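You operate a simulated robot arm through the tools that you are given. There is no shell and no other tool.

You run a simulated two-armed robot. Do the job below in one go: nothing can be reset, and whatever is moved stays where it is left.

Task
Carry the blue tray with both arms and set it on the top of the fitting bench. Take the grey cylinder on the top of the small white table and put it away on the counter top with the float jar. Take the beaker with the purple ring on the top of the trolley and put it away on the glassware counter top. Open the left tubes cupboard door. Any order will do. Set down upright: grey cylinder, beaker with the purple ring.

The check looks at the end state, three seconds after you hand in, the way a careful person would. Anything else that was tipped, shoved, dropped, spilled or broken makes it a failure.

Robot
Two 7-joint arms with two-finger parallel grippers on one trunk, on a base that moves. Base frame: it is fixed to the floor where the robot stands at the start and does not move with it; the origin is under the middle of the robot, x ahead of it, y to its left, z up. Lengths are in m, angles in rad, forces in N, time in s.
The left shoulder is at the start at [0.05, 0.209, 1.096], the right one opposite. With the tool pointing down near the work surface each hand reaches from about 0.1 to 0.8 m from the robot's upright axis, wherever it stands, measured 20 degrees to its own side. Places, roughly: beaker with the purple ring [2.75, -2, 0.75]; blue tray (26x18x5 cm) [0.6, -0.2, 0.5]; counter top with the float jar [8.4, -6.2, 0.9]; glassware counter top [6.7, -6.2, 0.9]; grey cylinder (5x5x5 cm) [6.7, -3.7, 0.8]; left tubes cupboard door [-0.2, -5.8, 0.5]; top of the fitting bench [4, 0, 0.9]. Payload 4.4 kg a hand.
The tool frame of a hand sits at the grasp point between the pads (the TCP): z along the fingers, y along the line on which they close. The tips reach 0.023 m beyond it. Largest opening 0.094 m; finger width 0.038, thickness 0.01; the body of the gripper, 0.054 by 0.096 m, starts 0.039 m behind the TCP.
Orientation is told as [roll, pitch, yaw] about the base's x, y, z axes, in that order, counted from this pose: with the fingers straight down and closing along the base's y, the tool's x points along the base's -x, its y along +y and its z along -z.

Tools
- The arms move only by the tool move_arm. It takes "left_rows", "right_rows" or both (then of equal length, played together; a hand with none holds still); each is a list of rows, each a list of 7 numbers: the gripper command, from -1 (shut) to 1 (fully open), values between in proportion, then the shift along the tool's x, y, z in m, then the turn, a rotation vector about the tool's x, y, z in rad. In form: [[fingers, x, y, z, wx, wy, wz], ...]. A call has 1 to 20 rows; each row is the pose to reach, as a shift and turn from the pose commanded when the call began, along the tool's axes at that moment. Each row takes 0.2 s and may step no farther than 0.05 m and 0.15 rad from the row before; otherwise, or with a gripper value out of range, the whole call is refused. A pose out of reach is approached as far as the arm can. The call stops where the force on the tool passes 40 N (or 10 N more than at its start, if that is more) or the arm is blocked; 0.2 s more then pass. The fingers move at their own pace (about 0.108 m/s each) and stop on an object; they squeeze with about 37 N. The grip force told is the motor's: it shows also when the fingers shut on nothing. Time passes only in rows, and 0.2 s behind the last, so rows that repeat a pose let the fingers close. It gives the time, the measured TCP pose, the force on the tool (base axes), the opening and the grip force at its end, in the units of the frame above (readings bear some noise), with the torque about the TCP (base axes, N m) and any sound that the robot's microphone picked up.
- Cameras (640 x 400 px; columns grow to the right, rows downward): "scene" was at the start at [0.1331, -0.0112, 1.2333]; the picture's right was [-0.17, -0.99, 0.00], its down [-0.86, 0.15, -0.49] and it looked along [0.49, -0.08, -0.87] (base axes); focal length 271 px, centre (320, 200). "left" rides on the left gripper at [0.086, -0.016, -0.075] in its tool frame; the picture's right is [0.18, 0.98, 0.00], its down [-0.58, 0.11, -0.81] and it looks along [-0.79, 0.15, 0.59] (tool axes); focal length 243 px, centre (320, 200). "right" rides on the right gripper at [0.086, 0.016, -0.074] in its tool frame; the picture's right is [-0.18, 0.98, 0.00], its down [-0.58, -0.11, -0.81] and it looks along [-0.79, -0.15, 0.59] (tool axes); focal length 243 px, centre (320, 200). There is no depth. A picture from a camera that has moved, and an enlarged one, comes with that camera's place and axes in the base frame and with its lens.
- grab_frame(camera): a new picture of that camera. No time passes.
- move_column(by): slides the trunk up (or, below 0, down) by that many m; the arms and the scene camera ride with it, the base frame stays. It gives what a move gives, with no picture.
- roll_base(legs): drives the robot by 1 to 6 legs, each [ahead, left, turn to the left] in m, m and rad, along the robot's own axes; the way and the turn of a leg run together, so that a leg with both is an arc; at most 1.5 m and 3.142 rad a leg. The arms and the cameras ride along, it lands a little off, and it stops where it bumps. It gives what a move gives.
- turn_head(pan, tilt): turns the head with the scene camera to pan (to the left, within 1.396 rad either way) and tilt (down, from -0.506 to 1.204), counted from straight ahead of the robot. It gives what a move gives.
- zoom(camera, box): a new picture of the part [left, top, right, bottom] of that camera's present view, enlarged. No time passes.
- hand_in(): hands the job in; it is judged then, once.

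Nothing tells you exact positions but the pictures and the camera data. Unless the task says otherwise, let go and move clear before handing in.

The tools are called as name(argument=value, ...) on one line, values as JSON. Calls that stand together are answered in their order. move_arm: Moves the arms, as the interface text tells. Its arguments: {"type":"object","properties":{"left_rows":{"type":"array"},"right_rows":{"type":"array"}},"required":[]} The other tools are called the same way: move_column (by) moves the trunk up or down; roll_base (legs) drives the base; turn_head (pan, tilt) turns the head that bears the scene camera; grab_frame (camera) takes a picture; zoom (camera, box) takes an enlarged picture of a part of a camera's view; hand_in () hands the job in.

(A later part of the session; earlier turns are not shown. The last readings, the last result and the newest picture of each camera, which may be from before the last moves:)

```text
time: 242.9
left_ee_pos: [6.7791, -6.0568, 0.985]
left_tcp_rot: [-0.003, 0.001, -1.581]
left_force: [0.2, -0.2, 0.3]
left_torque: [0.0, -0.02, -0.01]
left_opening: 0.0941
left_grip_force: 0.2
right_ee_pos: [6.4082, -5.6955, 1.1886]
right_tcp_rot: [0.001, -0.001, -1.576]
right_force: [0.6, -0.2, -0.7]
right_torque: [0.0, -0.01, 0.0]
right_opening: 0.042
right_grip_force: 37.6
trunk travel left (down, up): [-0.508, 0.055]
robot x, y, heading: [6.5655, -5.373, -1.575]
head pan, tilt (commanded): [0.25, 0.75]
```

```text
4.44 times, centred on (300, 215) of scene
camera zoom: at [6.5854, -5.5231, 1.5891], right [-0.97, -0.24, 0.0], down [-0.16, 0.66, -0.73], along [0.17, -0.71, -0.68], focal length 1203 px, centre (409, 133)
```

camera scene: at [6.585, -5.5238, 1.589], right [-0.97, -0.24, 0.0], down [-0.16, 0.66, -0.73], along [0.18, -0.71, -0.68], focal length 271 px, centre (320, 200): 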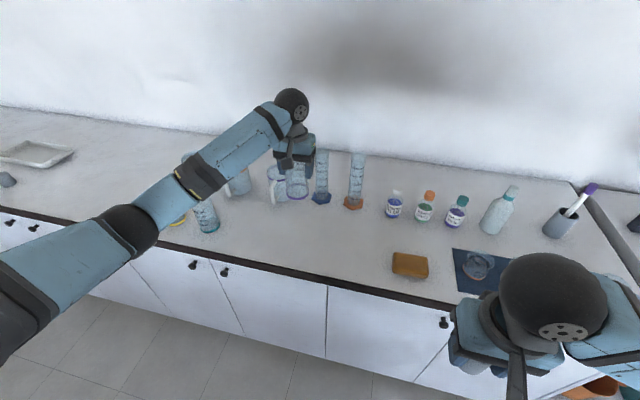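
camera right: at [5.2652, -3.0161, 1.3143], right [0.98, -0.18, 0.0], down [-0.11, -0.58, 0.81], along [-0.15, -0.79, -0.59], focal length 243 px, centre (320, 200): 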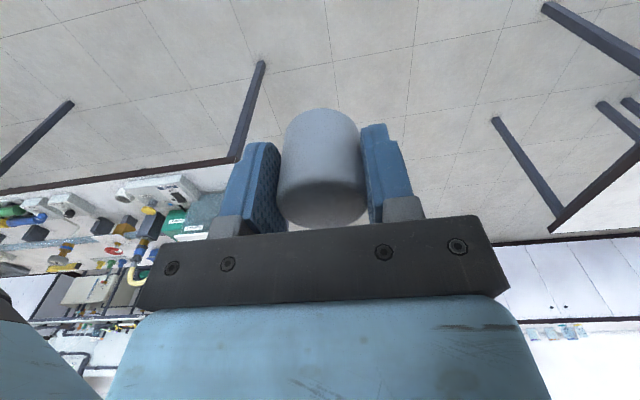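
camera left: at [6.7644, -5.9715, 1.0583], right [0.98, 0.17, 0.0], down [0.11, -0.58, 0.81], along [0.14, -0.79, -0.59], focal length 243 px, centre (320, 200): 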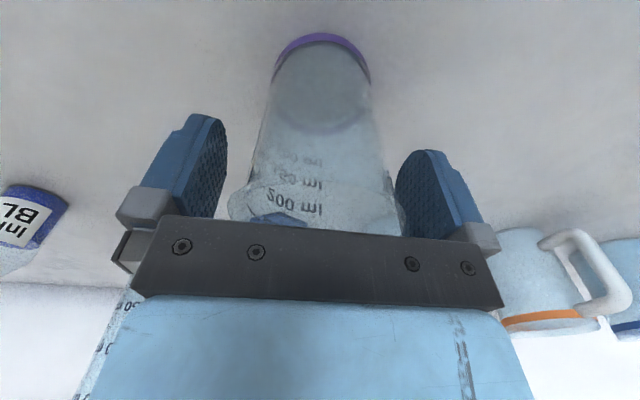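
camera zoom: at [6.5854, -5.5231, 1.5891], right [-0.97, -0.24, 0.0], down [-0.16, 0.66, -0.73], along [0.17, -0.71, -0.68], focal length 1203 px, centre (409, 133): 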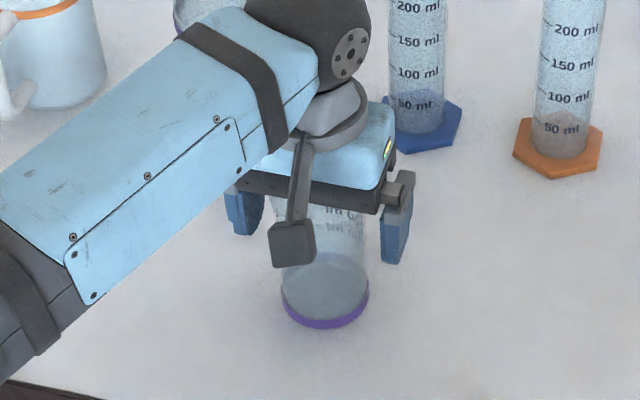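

The beaker stands upright and free. I raise the left hand straight up and check.

move_arm(left_rows=[[1, 0, 0, -0.01, 0, 0, 0], [1, 0, 0, -0.03, 0, 0, 0], [1, 0, 0, -0.06, 0, 0, 0], [1, 0, 0, -0.1, 0, 0, 0], [1, 0, 0, -0.14, 0, 0, 0], [1, 0, 0, -0.18, 0, 0, 0], [1, 0, 0, -0.2, 0, 0, 0]])

grab_frame(camera="scene")

```text
time: 244.5
left_ee_pos: [6.7795, -6.0582, 1.1838]
left_tcp_rot: [-0.003, 0.003, -1.582]
left_force: [-0.4, 0.1, -0.2]
left_torque: [-0.03, 0.03, -0.01]
left_opening: 0.094
left_grip_force: 0.0
right_ee_pos: [6.4078, -5.696, 1.1884]
right_tcp_rot: [-0.001, -0.001, -1.577]
right_force: [0.0, 0.0, -0.3]
right_torque: [0.0, 0.02, -0.02]
right_opening: 0.0419
right_grip_force: 36.9
trunk travel left (down, up): [-0.508, 0.055]
robot x, y, heading: [6.5643, -5.3765, -1.581]
head pan, tilt (commanded): [0.25, 0.75]
```

```text
taken
camera scene: at [6.5855, -5.5229, 1.5891], right [-0.97, -0.24, 0.0], down [-0.16, 0.66, -0.73], along [0.18, -0.71, -0.68], focal length 271 px, centre (320, 200)
```

scene: 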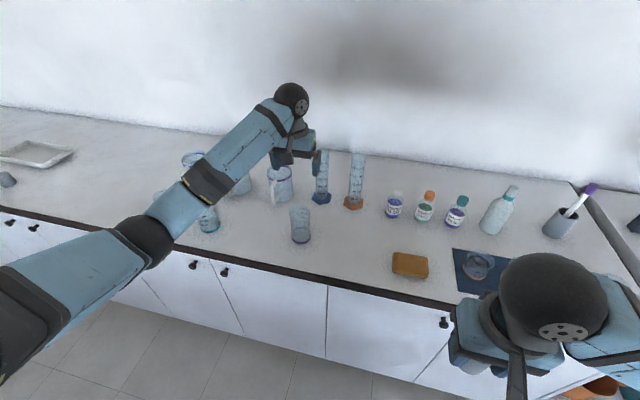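

The beaker stands upright where it should. I retract the left hand, back off, and strafe left along the counter to look at the part with the float jar.

move_arm(left_rows=[[1, 0.035, -0.005, 0, 0, 0, 0], [1, 0.07, -0.01, 0, 0, 0, 0], [1, 0.105, -0.015, 0, 0, 0, 0], [1, 0.14, -0.02, 0, 0, 0, 0], [1, 0.175, -0.025, 0, 0, 0, 0], [1, 0.21, -0.03, 0, 0, 0, 0], [1, 0.245, -0.035, 0, 0, 0, 0], [1, 0.275, -0.04, 0, 0, 0, 0]])

roll_base(legs=[[-0.3, 0, 0.005], [0, 1.1, 0]])

turn_head(pan=0.3, tilt=0.5)

grab_frame(camera="scene")

turn_head(pan=-0.5, tilt=0.6)

grab_frame(camera="scene")

```text
time: 246.3
left_ee_pos: [6.7423, -5.7802, 1.1844]
left_tcp_rot: [-0.004, 0.001, -1.581]
left_force: [0.0, -0.7, -0.1]
left_torque: [-0.01, 0.01, -0.03]
left_opening: 0.0939
left_grip_force: 0.1
right_ee_pos: [6.4078, -5.6958, 1.1891]
right_tcp_rot: [0.0, -0.002, -1.579]
right_force: [-1.6, 1.5, -1.0]
right_torque: [0.03, 0.01, -0.02]
right_opening: 0.0417
right_grip_force: 37.2
trunk travel left (down, up): [-0.508, 0.055]
robot x, y, heading: [6.5669, -5.3741, -1.581]
head pan, tilt (commanded): [0.25, 0.75]
```

```text
time: 257.9
left_ee_pos: [7.848, -5.4898, 1.1844]
left_tcp_rot: [-0.003, 0.002, -1.578]
left_force: [-1.1, 0.4, 0.2]
left_torque: [0.01, 0.0, 0.04]
left_opening: 0.0942
left_grip_force: 0.0
right_ee_pos: [7.5132, -5.4032, 1.1895]
right_tcp_rot: [0.0, -0.002, -1.575]
right_force: [-0.9, -0.1, 0.1]
right_torque: [0.02, -0.01, 0.0]
right_opening: 0.0419
right_grip_force: 36.7
trunk travel left (down, up): [-0.508, 0.055]
robot x, y, heading: [7.6691, -5.0844, -1.573]
head pan, tilt (commanded): [0.25, 0.75]
```

```text
time: 258.7
left_ee_pos: [7.8471, -5.4894, 1.184]
left_tcp_rot: [-0.004, 0.002, -1.58]
left_force: [0.0, -0.1, -0.3]
left_torque: [-0.01, 0.0, 0.0]
left_opening: 0.0938
left_grip_force: 0.1
right_ee_pos: [7.5123, -5.404, 1.1886]
right_tcp_rot: [-0.001, -0.002, -1.574]
right_force: [-0.6, -0.4, -0.8]
right_torque: [0.0, -0.02, -0.02]
right_opening: 0.0419
right_grip_force: 37.6
trunk travel left (down, up): [-0.508, 0.055]
robot x, y, heading: [7.6666, -5.0805, -1.576]
head pan, tilt (commanded): [0.3, 0.499]
```

```text
taken
camera scene: at [7.6966, -5.2372, 1.611], right [-0.96, -0.29, 0.0], down [-0.14, 0.46, -0.88], along [0.26, -0.84, -0.48], focal length 271 px, centre (320, 200)
```

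scene: 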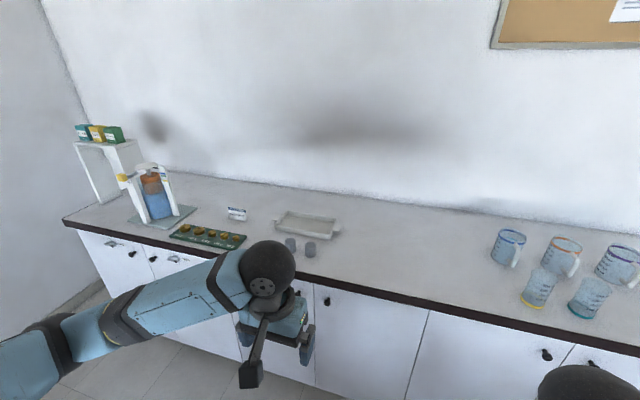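

```text
time: 259.8
left_ee_pos: [7.8475, -5.4899, 1.1846]
left_tcp_rot: [-0.004, 0.001, -1.579]
left_force: [0.4, 0.3, 0.0]
left_torque: [-0.01, 0.02, -0.01]
left_opening: 0.0943
left_grip_force: 0.0
right_ee_pos: [7.5121, -5.4033, 1.1888]
right_tcp_rot: [0.0, -0.002, -1.574]
right_force: [-0.2, -0.2, -0.9]
right_torque: [0.01, -0.03, 0.02]
right_opening: 0.0421
right_grip_force: 36.9
trunk travel left (down, up): [-0.508, 0.055]
robot x, y, heading: [7.6706, -5.0839, -1.575]
head pan, tilt (commanded): [-0.499, 0.6]
```

```text
taken
camera scene: at [7.6275, -5.2277, 1.602], right [-0.88, 0.48, 0.0], down [0.27, 0.49, -0.83], along [-0.4, -0.72, -0.56], focal length 271 px, centre (320, 200)
```

scene: 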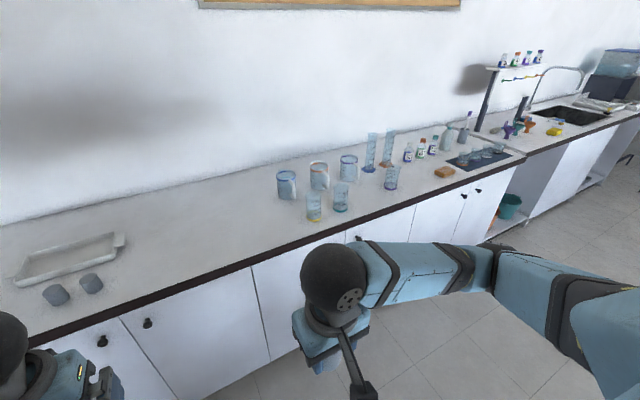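

I see the float jar at the left end, with a tray and two similar grey cylinders on this counter. I zoom in to find the seam between the two counter tops and a free spot.

zoom(camera="scene", box=[0, 200, 320, 400])

turn_head(pan=0, tilt=0.7)

grab_frame(camera="scene")

```text
2.00 times, centred on (160, 300) of scene
camera zoom: at [7.6275, -5.2277, 1.602], right [-0.88, 0.48, 0.0], down [0.27, 0.49, -0.83], along [-0.4, -0.72, -0.56], focal length 542 px, centre (640, 0)
```

zoom: 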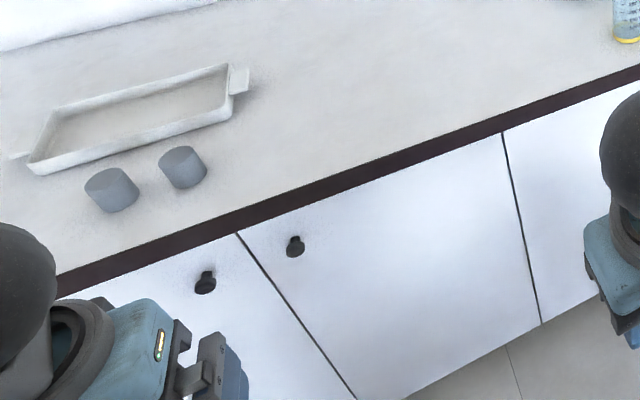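

```text
time: 260.7
left_ee_pos: [7.8477, -5.4892, 1.1851]
left_tcp_rot: [-0.004, 0.001, -1.58]
left_force: [0.0, -0.3, -0.6]
left_torque: [-0.02, 0.02, -0.02]
left_opening: 0.094
left_grip_force: 0.0
right_ee_pos: [7.5132, -5.4038, 1.1886]
right_tcp_rot: [-0.001, -0.001, -1.574]
right_force: [0.3, -0.3, -0.7]
right_torque: [-0.02, 0.01, 0.02]
right_opening: 0.042
right_grip_force: 36.7
trunk travel left (down, up): [-0.508, 0.055]
robot x, y, heading: [7.6688, -5.0831, -1.572]
head pan, tilt (commanded): [0.0, 0.7]
```

```text
taken
camera scene: at [7.6696, -5.2351, 1.5934], right [-1.0, 0.01, 0.0], down [0.0, 0.64, -0.77], along [0.0, -0.77, -0.64], focal length 271 px, centre (320, 200)
```

scene: 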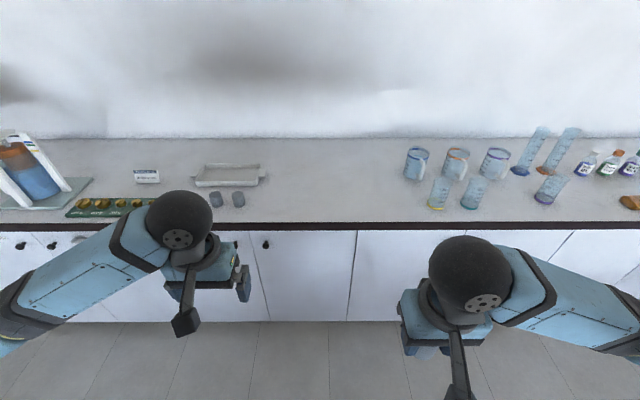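

The door-pair seam is at x≈7.545, so the float-jar counter runs from there to the left end. The spot (7.80, -6.06) on it is free. I position the robot so the right hand can reach it.

roll_base(legs=[[0, 0.32, 0], [0.3, 0, 0]])

turn_head(pan=-0.15, tilt=0.8)

grab_frame(camera="scene")

grab_frame(camera="right")

```text
time: 265.8
left_ee_pos: [8.1633, -5.7919, 1.1843]
left_tcp_rot: [-0.004, 0.003, -1.577]
left_force: [0.4, 0.6, -0.7]
left_torque: [0.05, 0.01, -0.01]
left_opening: 0.0938
left_grip_force: 0.0
right_ee_pos: [7.8298, -5.7074, 1.1898]
right_tcp_rot: [0.0, -0.003, -1.57]
right_force: [-0.1, 0.1, -1.1]
right_torque: [0.01, 0.0, -0.01]
right_opening: 0.0419
right_grip_force: 37.1
trunk travel left (down, up): [-0.508, 0.055]
robot x, y, heading: [7.9819, -5.3858, -1.573]
head pan, tilt (commanded): [0.0, 0.7]
```

```text
time: 266.4
left_ee_pos: [8.1634, -5.7918, 1.1847]
left_tcp_rot: [-0.004, 0.001, -1.576]
left_force: [0.9, 1.4, -0.2]
left_torque: [0.02, 0.03, 0.01]
left_opening: 0.094
left_grip_force: 0.1
right_ee_pos: [7.8288, -5.7073, 1.189]
right_tcp_rot: [0.0, -0.002, -1.572]
right_force: [-0.1, -0.3, -1.2]
right_torque: [0.02, 0.0, 0.03]
right_opening: 0.0421
right_grip_force: 37.6
trunk travel left (down, up): [-0.508, 0.055]
robot x, y, heading: [7.9854, -5.3864, -1.57]
head pan, tilt (commanded): [-0.15, 0.799]
```

```text
taken
camera scene: at [7.9729, -5.5337, 1.5851], right [-0.99, 0.15, 0.0], down [0.11, 0.71, -0.7], along [-0.1, -0.69, -0.72], focal length 271 px, centre (320, 200)
```

scene: 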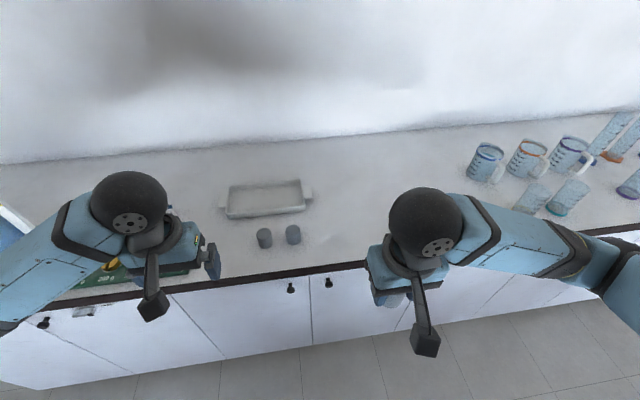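

```text
taken
camera right: at [7.8466, -5.6207, 1.2642], right [0.98, -0.18, 0.0], down [-0.11, -0.58, 0.81], along [-0.15, -0.79, -0.59], focal length 243 px, centre (320, 200)
```

right: 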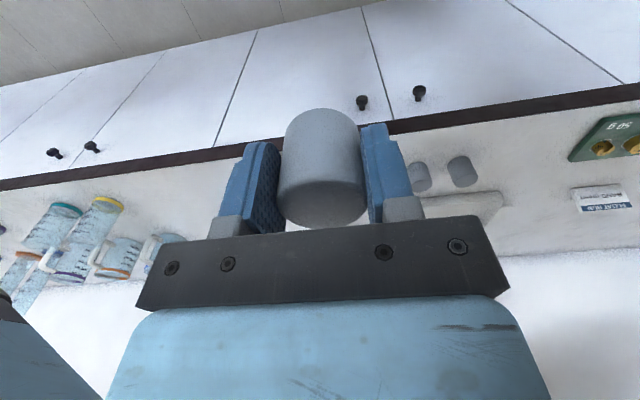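

I move the right hand over the free spot and lower to about 2 cm above the top.

move_arm(right_rows=[[-0.6, -0.04, -0.003, 0, 0, 0, 0], [-0.6, -0.08, -0.007, 0, 0, 0, 0], [-0.6, -0.12, -0.01, 0, 0, 0, 0], [-0.6, -0.16, -0.013, 0, 0, 0, 0], [-0.6, -0.2, -0.017, 0, 0, 0, 0], [-0.6, -0.24, -0.02, 0, 0, 0, 0], [-0.6, -0.28, -0.023, 0, 0, 0, 0], [-0.6, -0.32, -0.026, 0, 0, 0, 0], [-0.6, -0.353, -0.029, 0, 0, 0, 0], [-0.6, -0.353, -0.029, 0.04, 0, 0, 0], [-0.6, -0.353, -0.029, 0.08, 0, 0, 0], [-0.6, -0.353, -0.029, 0.12, 0, 0, 0], [-0.6, -0.353, -0.029, 0.16, 0, 0, 0], [-0.6, -0.353, -0.029, 0.19, 0, 0, 0], [-0.6, -0.353, -0.029, 0.22, 0, 0, 0], [-0.6, -0.353, -0.029, 0.235, 0, 0, 0]])

grab_frame(camera="right")

grab_frame(camera="scene")

```text
time: 269.9
left_ee_pos: [8.1632, -5.7918, 1.1848]
left_tcp_rot: [-0.002, 0.001, -1.576]
left_force: [-0.2, 0.6, -1.3]
left_torque: [0.01, 0.01, 0.03]
left_opening: 0.0941
left_grip_force: 0.0
right_ee_pos: [7.8002, -6.0606, 0.955]
right_tcp_rot: [0.0, -0.002, -1.572]
right_force: [-0.3, 0.1, -0.8]
right_torque: [0.01, -0.06, 0.01]
right_opening: 0.0418
right_grip_force: 36.9
trunk travel left (down, up): [-0.508, 0.055]
robot x, y, heading: [7.9844, -5.3838, -1.567]
head pan, tilt (commanded): [-0.15, 0.799]
```

```text
taken
camera right: at [7.8174, -5.9735, 1.0292], right [0.98, -0.18, 0.0], down [-0.11, -0.58, 0.81], along [-0.15, -0.79, -0.59], focal length 243 px, centre (320, 200)
```

right: 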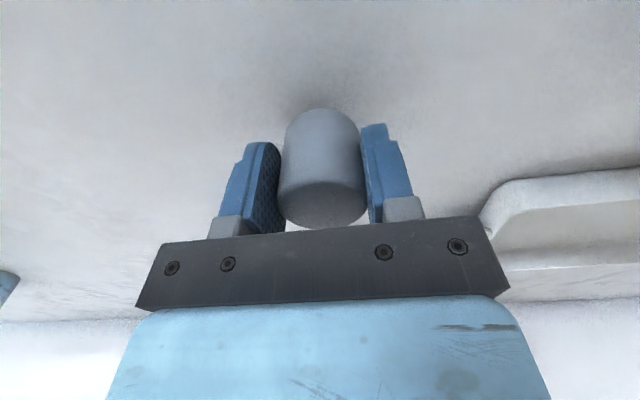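

```text
taken
camera scene: at [7.9729, -5.5332, 1.5852], right [-0.99, 0.15, 0.0], down [0.11, 0.71, -0.7], along [-0.1, -0.69, -0.72], focal length 271 px, centre (320, 200)
```

scene: 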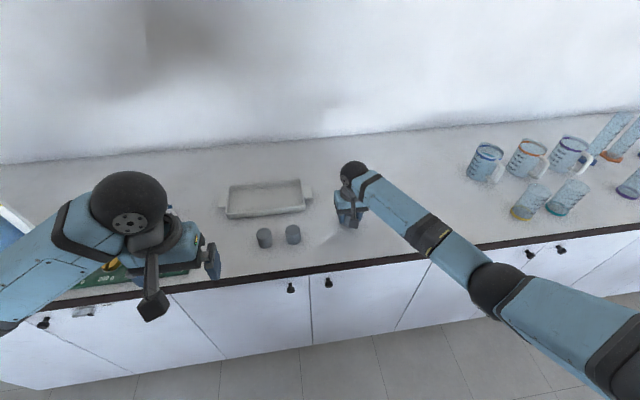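

The hand is clear of the tray and other cylinders. I creep down to contact.

move_arm(right_rows=[[-0.6, 0, 0, 0.007, 0, 0, 0], [-0.6, 0, 0, 0.014, 0, 0, 0]])

move_arm(right_rows=[[-0.6, 0, 0, 0.003, 0, 0, 0], [-0.6, 0, 0, 0.006, 0, 0, 0]])

move_arm(right_rows=[[-0.6, 0, 0, 0.002, 0, 0, 0], [-0.6, 0, 0, 0.005, 0, 0, 0]])

```text
time: 270.4
left_ee_pos: [8.1633, -5.7924, 1.1845]
left_tcp_rot: [-0.004, 0.001, -1.578]
left_force: [-0.4, 0.4, 0.6]
left_torque: [0.03, -0.01, -0.01]
left_opening: 0.0939
left_grip_force: 0.1
right_ee_pos: [7.7983, -6.0596, 0.9406]
right_tcp_rot: [0.001, -0.003, -1.572]
right_force: [-0.3, -0.6, -1.8]
right_torque: [-0.04, -0.01, -0.03]
right_opening: 0.0418
right_grip_force: 37.2
trunk travel left (down, up): [-0.508, 0.055]
robot x, y, heading: [7.9869, -5.3877, -1.572]
head pan, tilt (commanded): [-0.15, 0.799]
```

```text
time: 271.1
left_ee_pos: [8.1644, -5.789, 1.1855]
left_tcp_rot: [-0.003, 0.0, -1.577]
left_force: [-0.2, -0.2, 0.6]
left_torque: [0.03, 0.01, -0.03]
left_opening: 0.0938
left_grip_force: 0.1
right_ee_pos: [7.7986, -6.0598, 0.9388]
right_tcp_rot: [0.001, -0.008, -1.571]
right_force: [-5.9, -0.9, 26.2]
right_torque: [0.3, 0.22, 0.03]
right_opening: 0.0421
right_grip_force: 37.3
trunk travel left (down, up): [-0.508, 0.055]
robot x, y, heading: [7.983, -5.3879, -1.573]
head pan, tilt (commanded): [-0.15, 0.799]
```

```text
time: 271.6
left_ee_pos: [8.1655, -5.791, 1.1841]
left_tcp_rot: [-0.004, 0.0, -1.577]
left_force: [-0.6, 0.2, 0.0]
left_torque: [0.04, -0.01, -0.01]
left_opening: 0.094
left_grip_force: 0.2
right_ee_pos: [7.8006, -6.063, 0.9386]
right_tcp_rot: [0.002, -0.012, -1.571]
right_force: [-1.4, 6.8, 22.2]
right_torque: [0.45, -0.01, 0.05]
right_opening: 0.0417
right_grip_force: 36.7
trunk travel left (down, up): [-0.508, 0.055]
robot x, y, heading: [7.9891, -5.3822, -1.575]
head pan, tilt (commanded): [-0.15, 0.799]
stopped in row 2 (right hand): the force on the tool passed its limit at 42 N (the readings are from after the stop); the commanded pose is now the measured one
```

The cylinder is on the counter, pressed a bit hard; I ease up 3 mm and then open.

move_arm(right_rows=[[-0.6, 0, 0, -0.002, 0, 0, 0], [-0.6, 0, 0, -0.003, 0, 0, 0], [-0.6, 0, 0, -0.003, 0, 0, 0]])

grab_frame(camera="right")

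```text
time: 272.4
left_ee_pos: [8.1647, -5.7911, 1.185]
left_tcp_rot: [-0.007, -0.001, -1.576]
left_force: [0.4, 0.0, 0.0]
left_torque: [0.01, 0.02, -0.03]
left_opening: 0.0942
left_grip_force: 0.1
right_ee_pos: [7.8002, -6.0618, 0.9377]
right_tcp_rot: [0.0, -0.009, -1.57]
right_force: [1.3, -2.8, 8.7]
right_torque: [-0.11, -0.08, -0.04]
right_opening: 0.0421
right_grip_force: 37.2
trunk travel left (down, up): [-0.508, 0.055]
robot x, y, heading: [7.9853, -5.3847, -1.574]
head pan, tilt (commanded): [-0.15, 0.799]
```

```text
taken
camera right: at [7.8174, -5.9747, 1.0127], right [0.98, -0.18, 0.0], down [-0.11, -0.57, 0.81], along [-0.15, -0.8, -0.58], focal length 243 px, centre (320, 200)
```

right: 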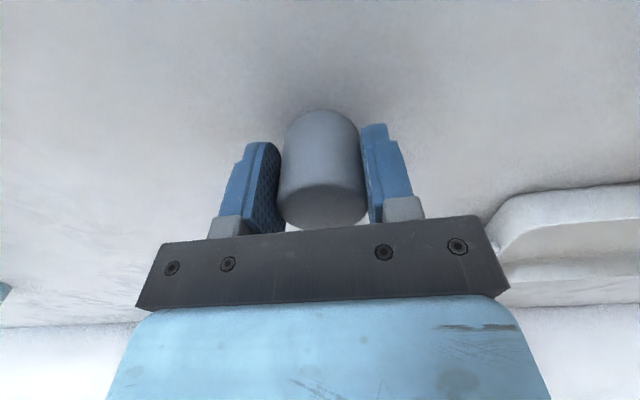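

Contact force is down to about 9 N. I open the right hand gradually and lift clear.

move_arm(right_rows=[[-0.1, 0, 0, 0, 0, 0, 0], [-0.02, 0, 0, 0, 0, 0, 0], [0.1, 0, 0, 0, 0, 0, 0], [0.3, 0, 0, 0, 0, 0, 0], [0.5, 0, 0, 0, 0, 0, 0], [0.8, 0, 0, 0, 0, 0, 0], [0.8, 0, 0, 0, 0, 0, 0]])

grab_frame(camera="right")

move_arm(right_rows=[[0.8, 0, 0, -0.01, 0, 0, 0], [0.8, 0, 0, -0.03, 0, 0, 0], [0.8, 0, 0, -0.07, 0, 0, 0], [0.8, 0, 0, -0.11, 0, 0, 0], [0.8, 0, 0, -0.15, 0, 0, 0], [0.8, 0, 0, -0.19, 0, 0, 0], [0.8, 0, 0, -0.23, 0, 0, 0]])

grab_frame(camera="scene")

```text
time: 274.0
left_ee_pos: [8.1641, -5.7922, 1.1835]
left_tcp_rot: [-0.004, 0.001, -1.578]
left_force: [0.4, -0.1, -0.1]
left_torque: [0.02, -0.01, 0.0]
left_opening: 0.094
left_grip_force: 0.0
right_ee_pos: [7.7999, -6.0628, 0.9367]
right_tcp_rot: [-0.001, -0.008, -1.57]
right_force: [0.4, 0.3, -0.7]
right_torque: [0.01, -0.03, -0.01]
right_opening: 0.0848
right_grip_force: 0.1
trunk travel left (down, up): [-0.508, 0.055]
robot x, y, heading: [7.9843, -5.3872, -1.576]
head pan, tilt (commanded): [-0.15, 0.799]
```

```text
taken
camera right: at [7.8169, -5.9753, 1.0123], right [0.98, -0.18, 0.0], down [-0.11, -0.57, 0.81], along [-0.15, -0.8, -0.58], focal length 243 px, centre (320, 200)
```

right: 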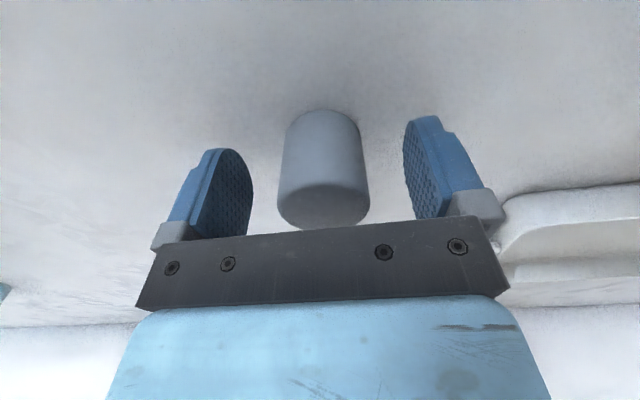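

```text
time: 275.6
left_ee_pos: [8.1637, -5.7917, 1.1842]
left_tcp_rot: [-0.003, 0.002, -1.574]
left_force: [-0.9, 0.7, 0.8]
left_torque: [-0.01, 0.02, -0.01]
left_opening: 0.0941
left_grip_force: 0.1
right_ee_pos: [7.7971, -6.0604, 1.1659]
right_tcp_rot: [0.002, -0.008, -1.572]
right_force: [-0.6, -0.2, -0.2]
right_torque: [0.02, -0.02, 0.02]
right_opening: 0.0845
right_grip_force: 0.0
trunk travel left (down, up): [-0.508, 0.055]
robot x, y, heading: [7.9828, -5.383, -1.572]
head pan, tilt (commanded): [-0.15, 0.799]
```

```text
taken
camera scene: at [7.9715, -5.5328, 1.5851], right [-0.99, 0.15, 0.0], down [0.11, 0.71, -0.7], along [-0.1, -0.69, -0.72], focal length 271 px, centre (320, 200)
```

scene: 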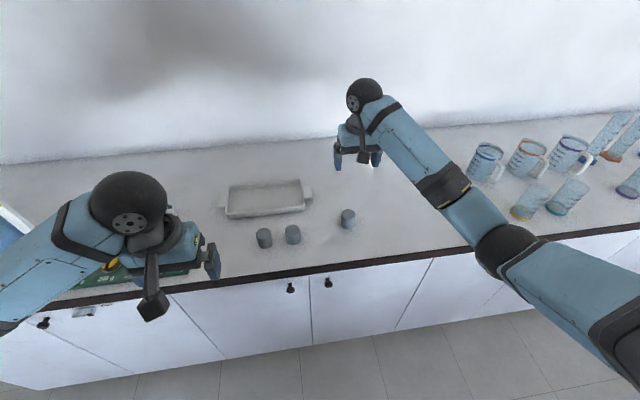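

The cylinder stands upright on the float-jar counter. I retract the right hand, back off and travel west along the corridor (y≈-5.05) towards the tubes cupboard.

move_arm(right_rows=[[0.8, 0.04, 0.003, 0, 0, 0, 0], [0.8, 0.08, 0.007, 0, 0, 0, 0], [0.8, 0.12, 0.01, 0, 0, 0, 0], [0.8, 0.16, 0.013, 0, 0, 0, 0], [0.8, 0.2, 0.017, 0, 0, 0, 0], [0.8, 0.24, 0.02, 0, 0, 0, 0], [0.8, 0.28, 0.023, 0, 0, 0, 0], [0.8, 0.32, 0.026, 0, 0, 0, 0], [0.8, 0.353, 0.029, 0, 0, 0, 0]])

roll_base(legs=[[-0.35, 0, 0], [0, -1.4, 0], [0, -1.4, 0]])

turn_head(pan=-1.0, tilt=0.45)

grab_frame(camera="scene")

turn_head(pan=0.3, tilt=0.6)

grab_frame(camera="scene")

```text
time: 277.6
left_ee_pos: [8.1634, -5.7915, 1.1851]
left_tcp_rot: [-0.002, 0.001, -1.577]
left_force: [-0.5, 0.0, 0.7]
left_torque: [0.0, 0.02, 0.01]
left_opening: 0.0941
left_grip_force: 0.0
right_ee_pos: [7.8281, -5.7077, 1.1637]
right_tcp_rot: [-0.001, -0.009, -1.57]
right_force: [1.5, 0.4, 1.0]
right_torque: [0.0, -0.03, -0.02]
right_opening: 0.0844
right_grip_force: 0.0
trunk travel left (down, up): [-0.508, 0.055]
robot x, y, heading: [7.9829, -5.3903, -1.574]
head pan, tilt (commanded): [-0.15, 0.799]
```

```text
time: 304.1
left_ee_pos: [5.3504, -5.4413, 1.1852]
left_tcp_rot: [-0.004, 0.002, -1.585]
left_force: [-0.9, 0.4, 0.8]
left_torque: [0.0, 0.01, -0.03]
left_opening: 0.0941
left_grip_force: 0.1
right_ee_pos: [5.0147, -5.3543, 1.1639]
right_tcp_rot: [0.001, -0.009, -1.58]
right_force: [-0.1, 0.2, -0.3]
right_torque: [-0.03, -0.03, 0.0]
right_opening: 0.0847
right_grip_force: 0.1
trunk travel left (down, up): [-0.508, 0.055]
robot x, y, heading: [5.1768, -5.0376, -1.584]
head pan, tilt (commanded): [-0.15, 0.799]
```

```text
time: 305.2
left_ee_pos: [5.3504, -5.4405, 1.1838]
left_tcp_rot: [-0.003, 0.001, -1.584]
left_force: [-0.9, 0.1, 0.1]
left_torque: [-0.01, -0.01, -0.04]
left_opening: 0.0937
left_grip_force: 0.0
right_ee_pos: [5.0139, -5.3549, 1.1632]
right_tcp_rot: [0.0, -0.009, -1.579]
right_force: [-0.2, 0.6, 0.7]
right_torque: [0.01, 0.02, 0.03]
right_opening: 0.0846
right_grip_force: 0.1
trunk travel left (down, up): [-0.508, 0.055]
robot x, y, heading: [5.177, -5.032, -1.581]
head pan, tilt (commanded): [-1.0, 0.45]
```

```text
taken
camera scene: at [5.0967, -5.1501, 1.6155], right [-0.53, 0.85, 0.0], down [0.37, 0.23, -0.9], along [-0.76, -0.48, -0.44], focal length 271 px, centre (320, 200)
```

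scene: 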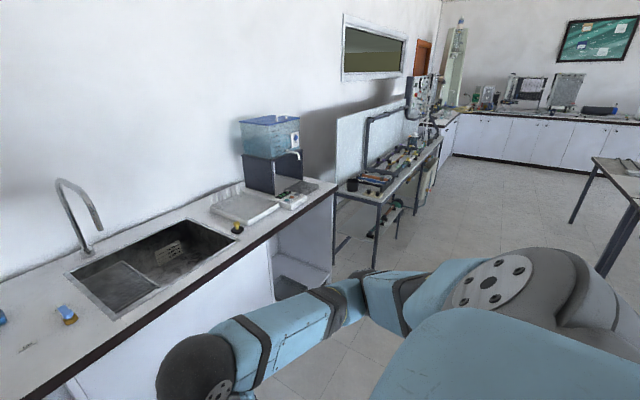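

```text
time: 306.7
left_ee_pos: [5.3503, -5.4421, 1.1844]
left_tcp_rot: [-0.004, 0.002, -1.586]
left_force: [-0.8, 0.2, 0.3]
left_torque: [0.0, 0.0, -0.03]
left_opening: 0.0943
left_grip_force: 0.0
right_ee_pos: [5.0146, -5.3529, 1.163]
right_tcp_rot: [-0.002, -0.01, -1.58]
right_force: [-0.3, 1.2, -0.1]
right_torque: [0.0, 0.03, -0.01]
right_opening: 0.0847
right_grip_force: 0.0
trunk travel left (down, up): [-0.508, 0.055]
robot x, y, heading: [5.1749, -5.0331, -1.578]
head pan, tilt (commanded): [0.3, 0.6]
```

```text
taken
camera scene: at [5.1997, -5.1859, 1.602], right [-0.96, -0.29, 0.0], down [-0.16, 0.54, -0.83], along [0.24, -0.79, -0.56], focal length 271 px, centre (320, 200)
```

scene: 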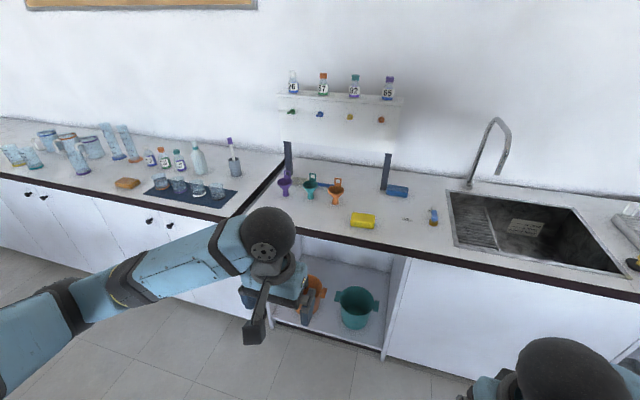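

The beaker still stands well, and the corridor west (y between -4.1 and -5.75) is free. I continue strafing west.

roll_base(legs=[[0, -1.4, 0.008], [0, -1.4, 0], [0, -1.2, 0]])

turn_head(pan=-0.5, tilt=0.5)

grab_frame(camera="scene")

```text
time: 341.6
left_ee_pos: [1.3634, -5.4584, 1.1844]
left_tcp_rot: [-0.005, 0.0, -1.554]
left_force: [0.7, -0.5, -0.2]
left_torque: [-0.03, -0.02, 0.01]
left_opening: 0.0939
left_grip_force: 0.0
right_ee_pos: [1.0241, -5.3821, 1.1639]
right_tcp_rot: [0.0, -0.008, -1.548]
right_force: [0.4, 0.5, 0.3]
right_torque: [-0.04, 0.01, 0.0]
right_opening: 0.0848
right_grip_force: 0.1
trunk travel left (down, up): [-0.508, 0.055]
robot x, y, heading: [1.1762, -5.0568, -1.556]
head pan, tilt (commanded): [0.3, 0.6]
```

```text
time: 342.7
left_ee_pos: [1.364, -5.4594, 1.1852]
left_tcp_rot: [-0.006, 0.001, -1.553]
left_force: [-0.9, 0.0, -0.1]
left_torque: [0.01, -0.02, -0.04]
left_opening: 0.094
left_grip_force: 0.0
right_ee_pos: [1.0263, -5.3815, 1.1625]
right_tcp_rot: [0.0, -0.009, -1.549]
right_force: [0.6, -0.4, -0.2]
right_torque: [-0.01, -0.03, -0.01]
right_opening: 0.0847
right_grip_force: 0.1
trunk travel left (down, up): [-0.508, 0.055]
robot x, y, heading: [1.1763, -5.0534, -1.548]
head pan, tilt (commanded): [-0.499, 0.499]
```

```text
taken
camera scene: at [1.1354, -5.2048, 1.6111], right [-0.89, 0.46, 0.0], down [0.22, 0.43, -0.88], along [-0.4, -0.78, -0.48], focal length 271 px, centre (320, 200)
```

scene: 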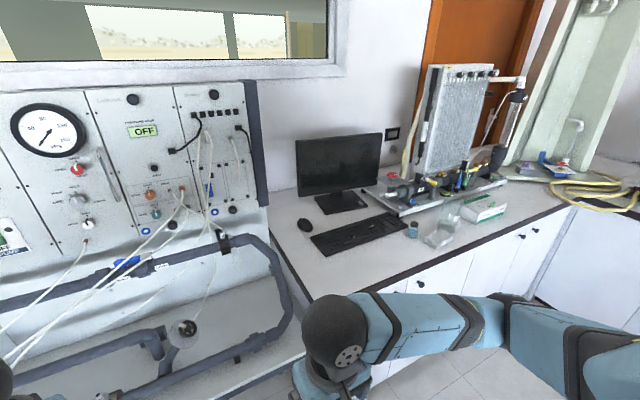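

This is the cupboard with the monitor and the tubes apparatus; I see several door knobs below it. I go further west and a bit back to see the doors.

roll_base(legs=[[0, -0.8, -0.02], [-0.4, 0, 0]])

turn_head(pan=-0.2, tilt=0.6)

grab_frame(camera="scene")

```text
time: 352.2
left_ee_pos: [0.5548, -5.0701, 1.1841]
left_tcp_rot: [-0.004, 0.001, -1.577]
left_force: [0.0, 0.6, -0.9]
left_torque: [-0.01, -0.03, -0.02]
left_opening: 0.0941
left_grip_force: 0.1
right_ee_pos: [0.2177, -4.9867, 1.1638]
right_tcp_rot: [0.001, -0.008, -1.571]
right_force: [-0.5, 0.4, -0.5]
right_torque: [-0.01, 0.01, 0.03]
right_opening: 0.0847
right_grip_force: 0.0
trunk travel left (down, up): [-0.508, 0.055]
robot x, y, heading: [0.3729, -4.6631, -1.571]
head pan, tilt (commanded): [-0.499, 0.499]
```

```text
time: 353.1
left_ee_pos: [0.5555, -5.0697, 1.1842]
left_tcp_rot: [-0.004, 0.001, -1.578]
left_force: [0.4, 0.5, -0.7]
left_torque: [-0.02, -0.01, 0.0]
left_opening: 0.0939
left_grip_force: 0.2
right_ee_pos: [0.2178, -4.986, 1.1626]
right_tcp_rot: [0.0, -0.01, -1.572]
right_force: [0.6, 0.0, 0.3]
right_torque: [0.01, 0.01, -0.01]
right_opening: 0.0846
right_grip_force: 0.0
trunk travel left (down, up): [-0.508, 0.055]
robot x, y, heading: [0.3772, -4.6636, -1.576]
head pan, tilt (commanded): [-0.201, 0.6]
```

```text
taken
camera scene: at [0.3584, -4.8176, 1.602], right [-0.98, 0.2, 0.0], down [0.11, 0.55, -0.83], along [-0.17, -0.81, -0.56], focal length 271 px, centre (320, 200)
```

scene: 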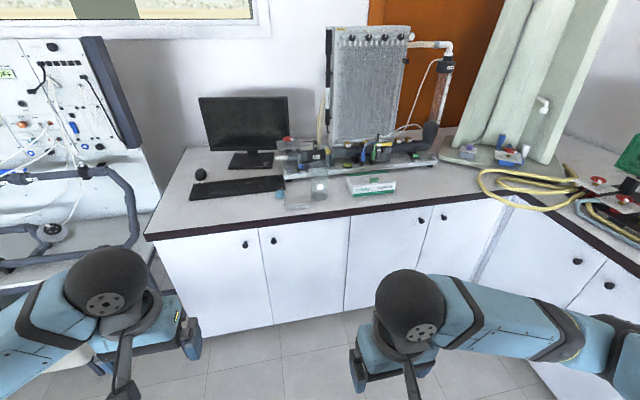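

The counter has four doors; the tubes apparatus stands over the right pair. The left door of that pair spans x≈-0.01 to -0.46 with its knob at about (-0.37, z 0.69), so it hinges on its left side. I zoom in for details.

zoom(camera="scene", box=[330, 160, 530, 320])

zoom(camera="scene", box=[140, 160, 380, 340])

```text
2.50 times, centred on (430, 240) of scene
camera zoom: at [0.3584, -4.8176, 1.602], right [-0.98, 0.2, 0.0], down [0.11, 0.55, -0.83], along [-0.17, -0.81, -0.56], focal length 677 px, centre (45, 100)
```

zoom: 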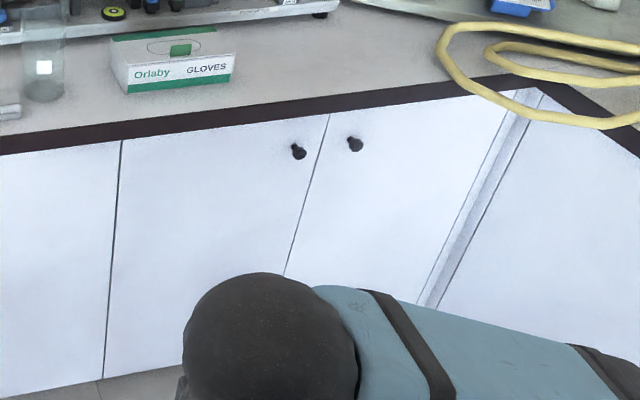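

```text
2.22 times, centred on (260, 250) of scene
camera zoom: at [0.3584, -4.8176, 1.602], right [-0.98, 0.2, 0.0], down [0.11, 0.55, -0.83], along [-0.17, -0.81, -0.56], focal length 602 px, centre (453, 89)
```

zoom: 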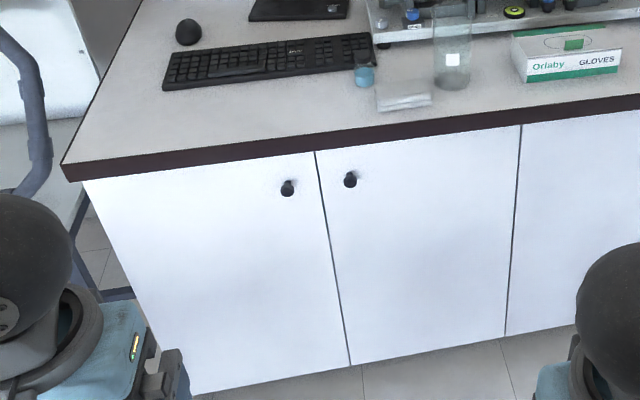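

The knob is a small black button near (-0.36, -5.76, z≈0.745). I turn the left hand to point forward (horizontal), and move the right hand up and aside, out of the door's swing.

move_arm(left_rows=[[1, -0.015, 0, 0, 0, -0.143, 0], [1, -0.03, 0, 0, 0, -0.286, 0], [1, -0.045, 0, 0, 0, -0.429, 0], [1, -0.06, 0, 0, 0, -0.571, 0], [1, -0.075, 0, 0, 0, -0.714, 0], [1, -0.09, 0, 0, 0, -0.857, 0], [1, -0.105, 0, 0, 0, -1.0, 0], [1, -0.12, 0, 0, 0, -1.143, 0], [1, -0.135, 0, 0, 0, -1.286, 0], [1, -0.15, 0, 0, 0, -1.428, 0], [1, -0.165, 0, 0, 0, -1.571, 0]], right_rows=[[0.8, 0.005, -0.018, -0.018, 0, 0, 0], [0.8, 0.01, -0.036, -0.036, 0, 0, 0], [0.8, 0.015, -0.054, -0.054, 0, 0, 0], [0.8, 0.02, -0.072, -0.072, 0, 0, 0], [0.8, 0.025, -0.09, -0.09, 0, 0, 0], [0.8, 0.03, -0.108, -0.108, 0, 0, 0], [0.8, 0.035, -0.126, -0.126, 0, 0, 0], [0.8, 0.04, -0.144, -0.144, 0, 0, 0], [0.8, 0.045, -0.162, -0.162, 0, 0, 0], [0.8, 0.05, -0.18, -0.18, 0, 0, 0], [0.8, 0.055, -0.2, -0.2, 0, 0, 0]])

grab_frame(camera="scene")

grab_frame(camera="left")

```text
time: 355.4
left_ee_pos: [0.5538, -5.2317, 1.1862]
left_tcp_rot: [-2.423, -1.568, 0.846]
left_force: [-0.8, 0.3, 0.0]
left_torque: [0.02, 0.01, 0.0]
left_opening: 0.0939
left_grip_force: 0.1
right_ee_pos: [0.0024, -4.967, 1.3812]
right_tcp_rot: [0.002, -0.006, -1.572]
right_force: [0.8, -0.1, -0.5]
right_torque: [0.0, -0.04, 0.01]
right_opening: 0.0845
right_grip_force: 0.0
right hand out of reach, approached as far as the arm can: row 2, 3, 4, 5, 6, 7, 8, 9, 10, 11
trunk travel left (down, up): [-0.508, 0.055]
robot x, y, heading: [0.376, -4.6632, -1.574]
head pan, tilt (commanded): [-0.201, 0.6]
```

```text
taken
camera scene: at [0.3574, -4.8149, 1.6023], right [-0.98, 0.2, 0.0], down [0.11, 0.55, -0.83], along [-0.17, -0.81, -0.56], focal length 271 px, centre (320, 200)
```

scene: 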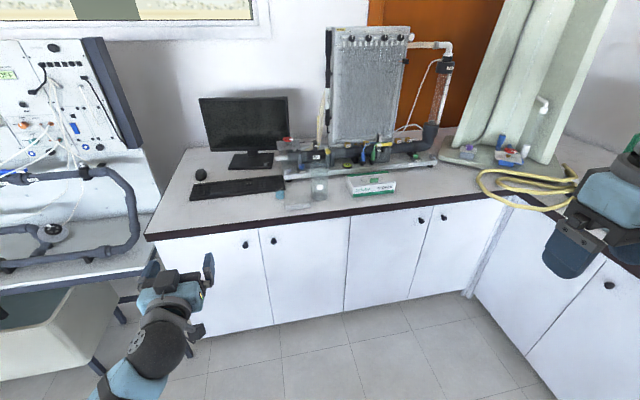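

```text
taken
camera left: at [0.5385, -5.1598, 1.0979], right [0.98, 0.0, -0.19], down [0.11, 0.81, 0.58], along [0.15, -0.59, 0.79], focal length 243 px, centre (320, 200)
```

left: 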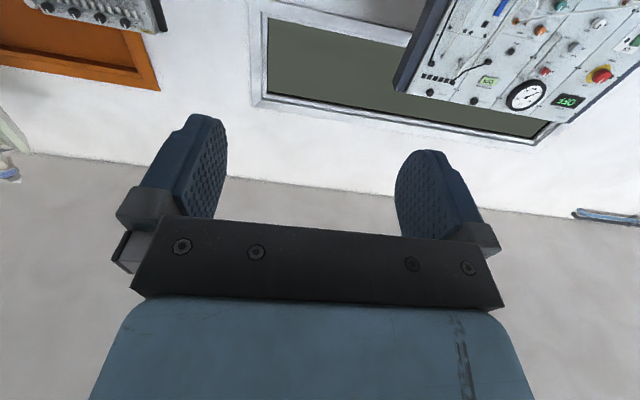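

The left hand now points forward. I lower the trunk so it is at knob height, then move in front of the door.

move_column(by=-0.45)

roll_base(legs=[[0, -0.57, 0.003], [0.28, 0, 0]])

turn_head(pan=-0.1, tilt=0.6)

grab_frame(camera="scene")

grab_frame(camera="left")

```text
refused: -0.45 is not a number from -0.4 to 0.4
```

```text
time: 362.5
left_ee_pos: [-0.0167, -5.511, 1.1847]
left_tcp_rot: [-1.441, -1.567, -0.131]
left_force: [-0.1, 0.6, 0.9]
left_torque: [0.02, -0.03, -0.02]
left_opening: 0.0941
left_grip_force: 0.1
right_ee_pos: [-0.5669, -5.2495, 1.3809]
right_tcp_rot: [0.002, -0.008, -1.567]
right_force: [-0.5, 0.8, -0.3]
right_torque: [-0.01, 0.03, -0.01]
right_opening: 0.0845
right_grip_force: 0.1
trunk travel left (down, up): [-0.508, 0.055]
robot x, y, heading: [-0.1985, -4.9429, -1.568]
head pan, tilt (commanded): [-0.201, 0.6]
```

```text
time: 363.2
left_ee_pos: [-0.0159, -5.5125, 1.184]
left_tcp_rot: [-1.179, -1.565, -0.393]
left_force: [-1.0, 0.2, 0.2]
left_torque: [0.0, 0.01, 0.01]
left_opening: 0.0941
left_grip_force: 0.0
right_ee_pos: [-0.5662, -5.2507, 1.3807]
right_tcp_rot: [0.001, -0.005, -1.568]
right_force: [-0.8, 0.7, -0.7]
right_torque: [0.02, 0.03, 0.01]
right_opening: 0.0845
right_grip_force: 0.1
trunk travel left (down, up): [-0.508, 0.055]
robot x, y, heading: [-0.1944, -4.942, -1.571]
head pan, tilt (commanded): [-0.099, 0.6]
```

```text
taken
camera scene: at [-0.2045, -5.0978, 1.6019], right [-1.0, 0.1, 0.0], down [0.06, 0.56, -0.82], along [-0.08, -0.82, -0.57], focal length 271 px, centre (320, 200)
```

scene: 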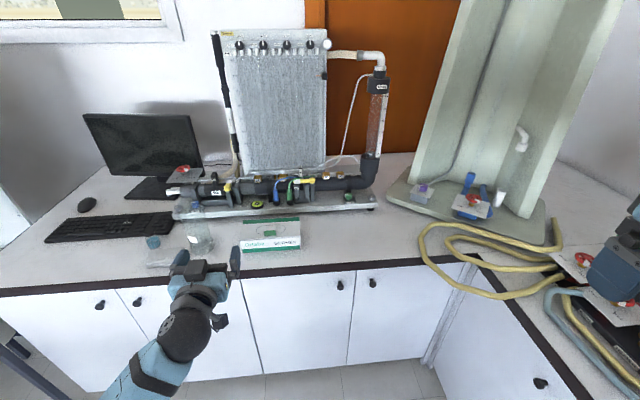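

```text
taken
camera left: at [-0.0318, -5.4392, 1.0967], right [0.98, 0.0, -0.19], down [0.11, 0.81, 0.58], along [0.15, -0.59, 0.79], focal length 243 px, centre (320, 200)
```

left: 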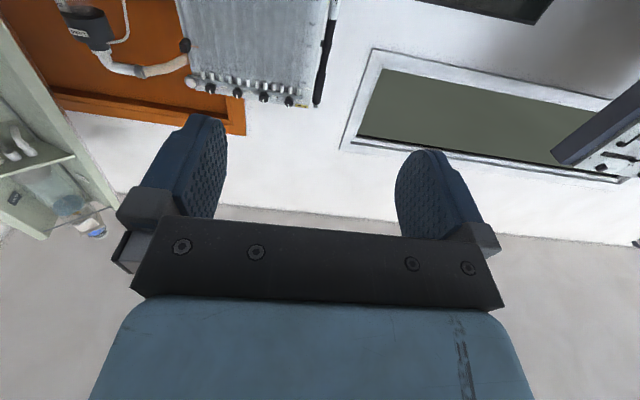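

The trunk step was refused (limit 0.4), but the base is now in front of the door. Before lowering, I look at the right arm's clearance to the side counter.

turn_head(pan=-0.9, tilt=0.75)

grab_frame(camera="scene")

turn_head(pan=-0.1, tilt=0.8)

zoom(camera="scene", box=[200, 140, 460, 320])

```text
time: 364.3
left_ee_pos: [-0.0159, -5.5121, 1.1839]
left_tcp_rot: [-1.304, -1.566, -0.271]
left_force: [0.0, 0.9, -0.1]
left_torque: [-0.01, 0.0, -0.01]
left_opening: 0.094
left_grip_force: 0.0
right_ee_pos: [-0.5682, -5.2491, 1.3813]
right_tcp_rot: [0.003, -0.006, -1.568]
right_force: [-0.5, 0.2, 0.5]
right_torque: [0.01, 0.04, -0.01]
right_opening: 0.0846
right_grip_force: 0.0
trunk travel left (down, up): [-0.508, 0.055]
robot x, y, heading: [-0.1941, -4.9404, -1.567]
head pan, tilt (commanded): [-0.901, 0.75]
```

```text
taken
camera scene: at [-0.2606, -5.0609, 1.5891], right [-0.62, 0.78, 0.0], down [0.53, 0.42, -0.73], along [-0.57, -0.46, -0.68], focal length 271 px, centre (320, 200)
```

scene: 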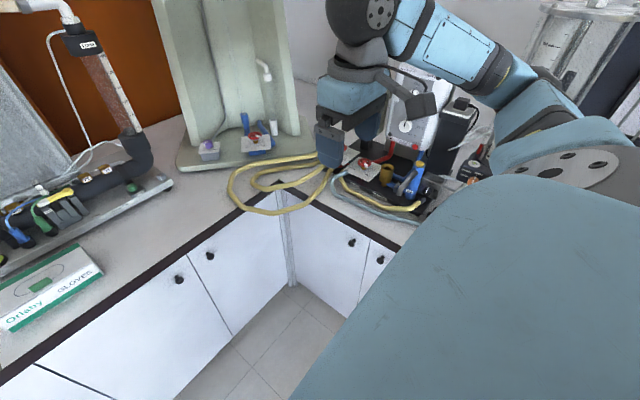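

```text
time: 365.4
left_ee_pos: [-0.0164, -5.5127, 1.1833]
left_tcp_rot: [-1.309, -1.568, -0.264]
left_force: [-0.7, 0.5, 0.0]
left_torque: [-0.04, 0.0, 0.02]
left_opening: 0.0941
left_grip_force: 0.0
right_ee_pos: [-0.5685, -5.2497, 1.3797]
right_tcp_rot: [0.002, -0.003, -1.566]
right_force: [0.4, 0.7, -0.6]
right_torque: [0.02, -0.01, 0.0]
right_opening: 0.0847
right_grip_force: 0.2
trunk travel left (down, up): [-0.508, 0.055]
robot x, y, heading: [-0.1988, -4.9376, -1.567]
head pan, tilt (commanded): [-0.099, 0.799]
```

```text
2.22 times, centred on (330, 230) of scene
camera zoom: at [-0.2038, -5.0894, 1.5851], right [-1.0, 0.1, 0.0], down [0.07, 0.71, -0.7], along [-0.07, -0.69, -0.72], focal length 602 px, centre (298, 133)
```

zoom: 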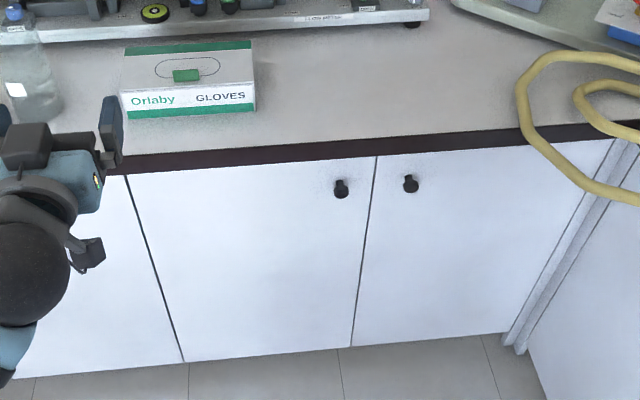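

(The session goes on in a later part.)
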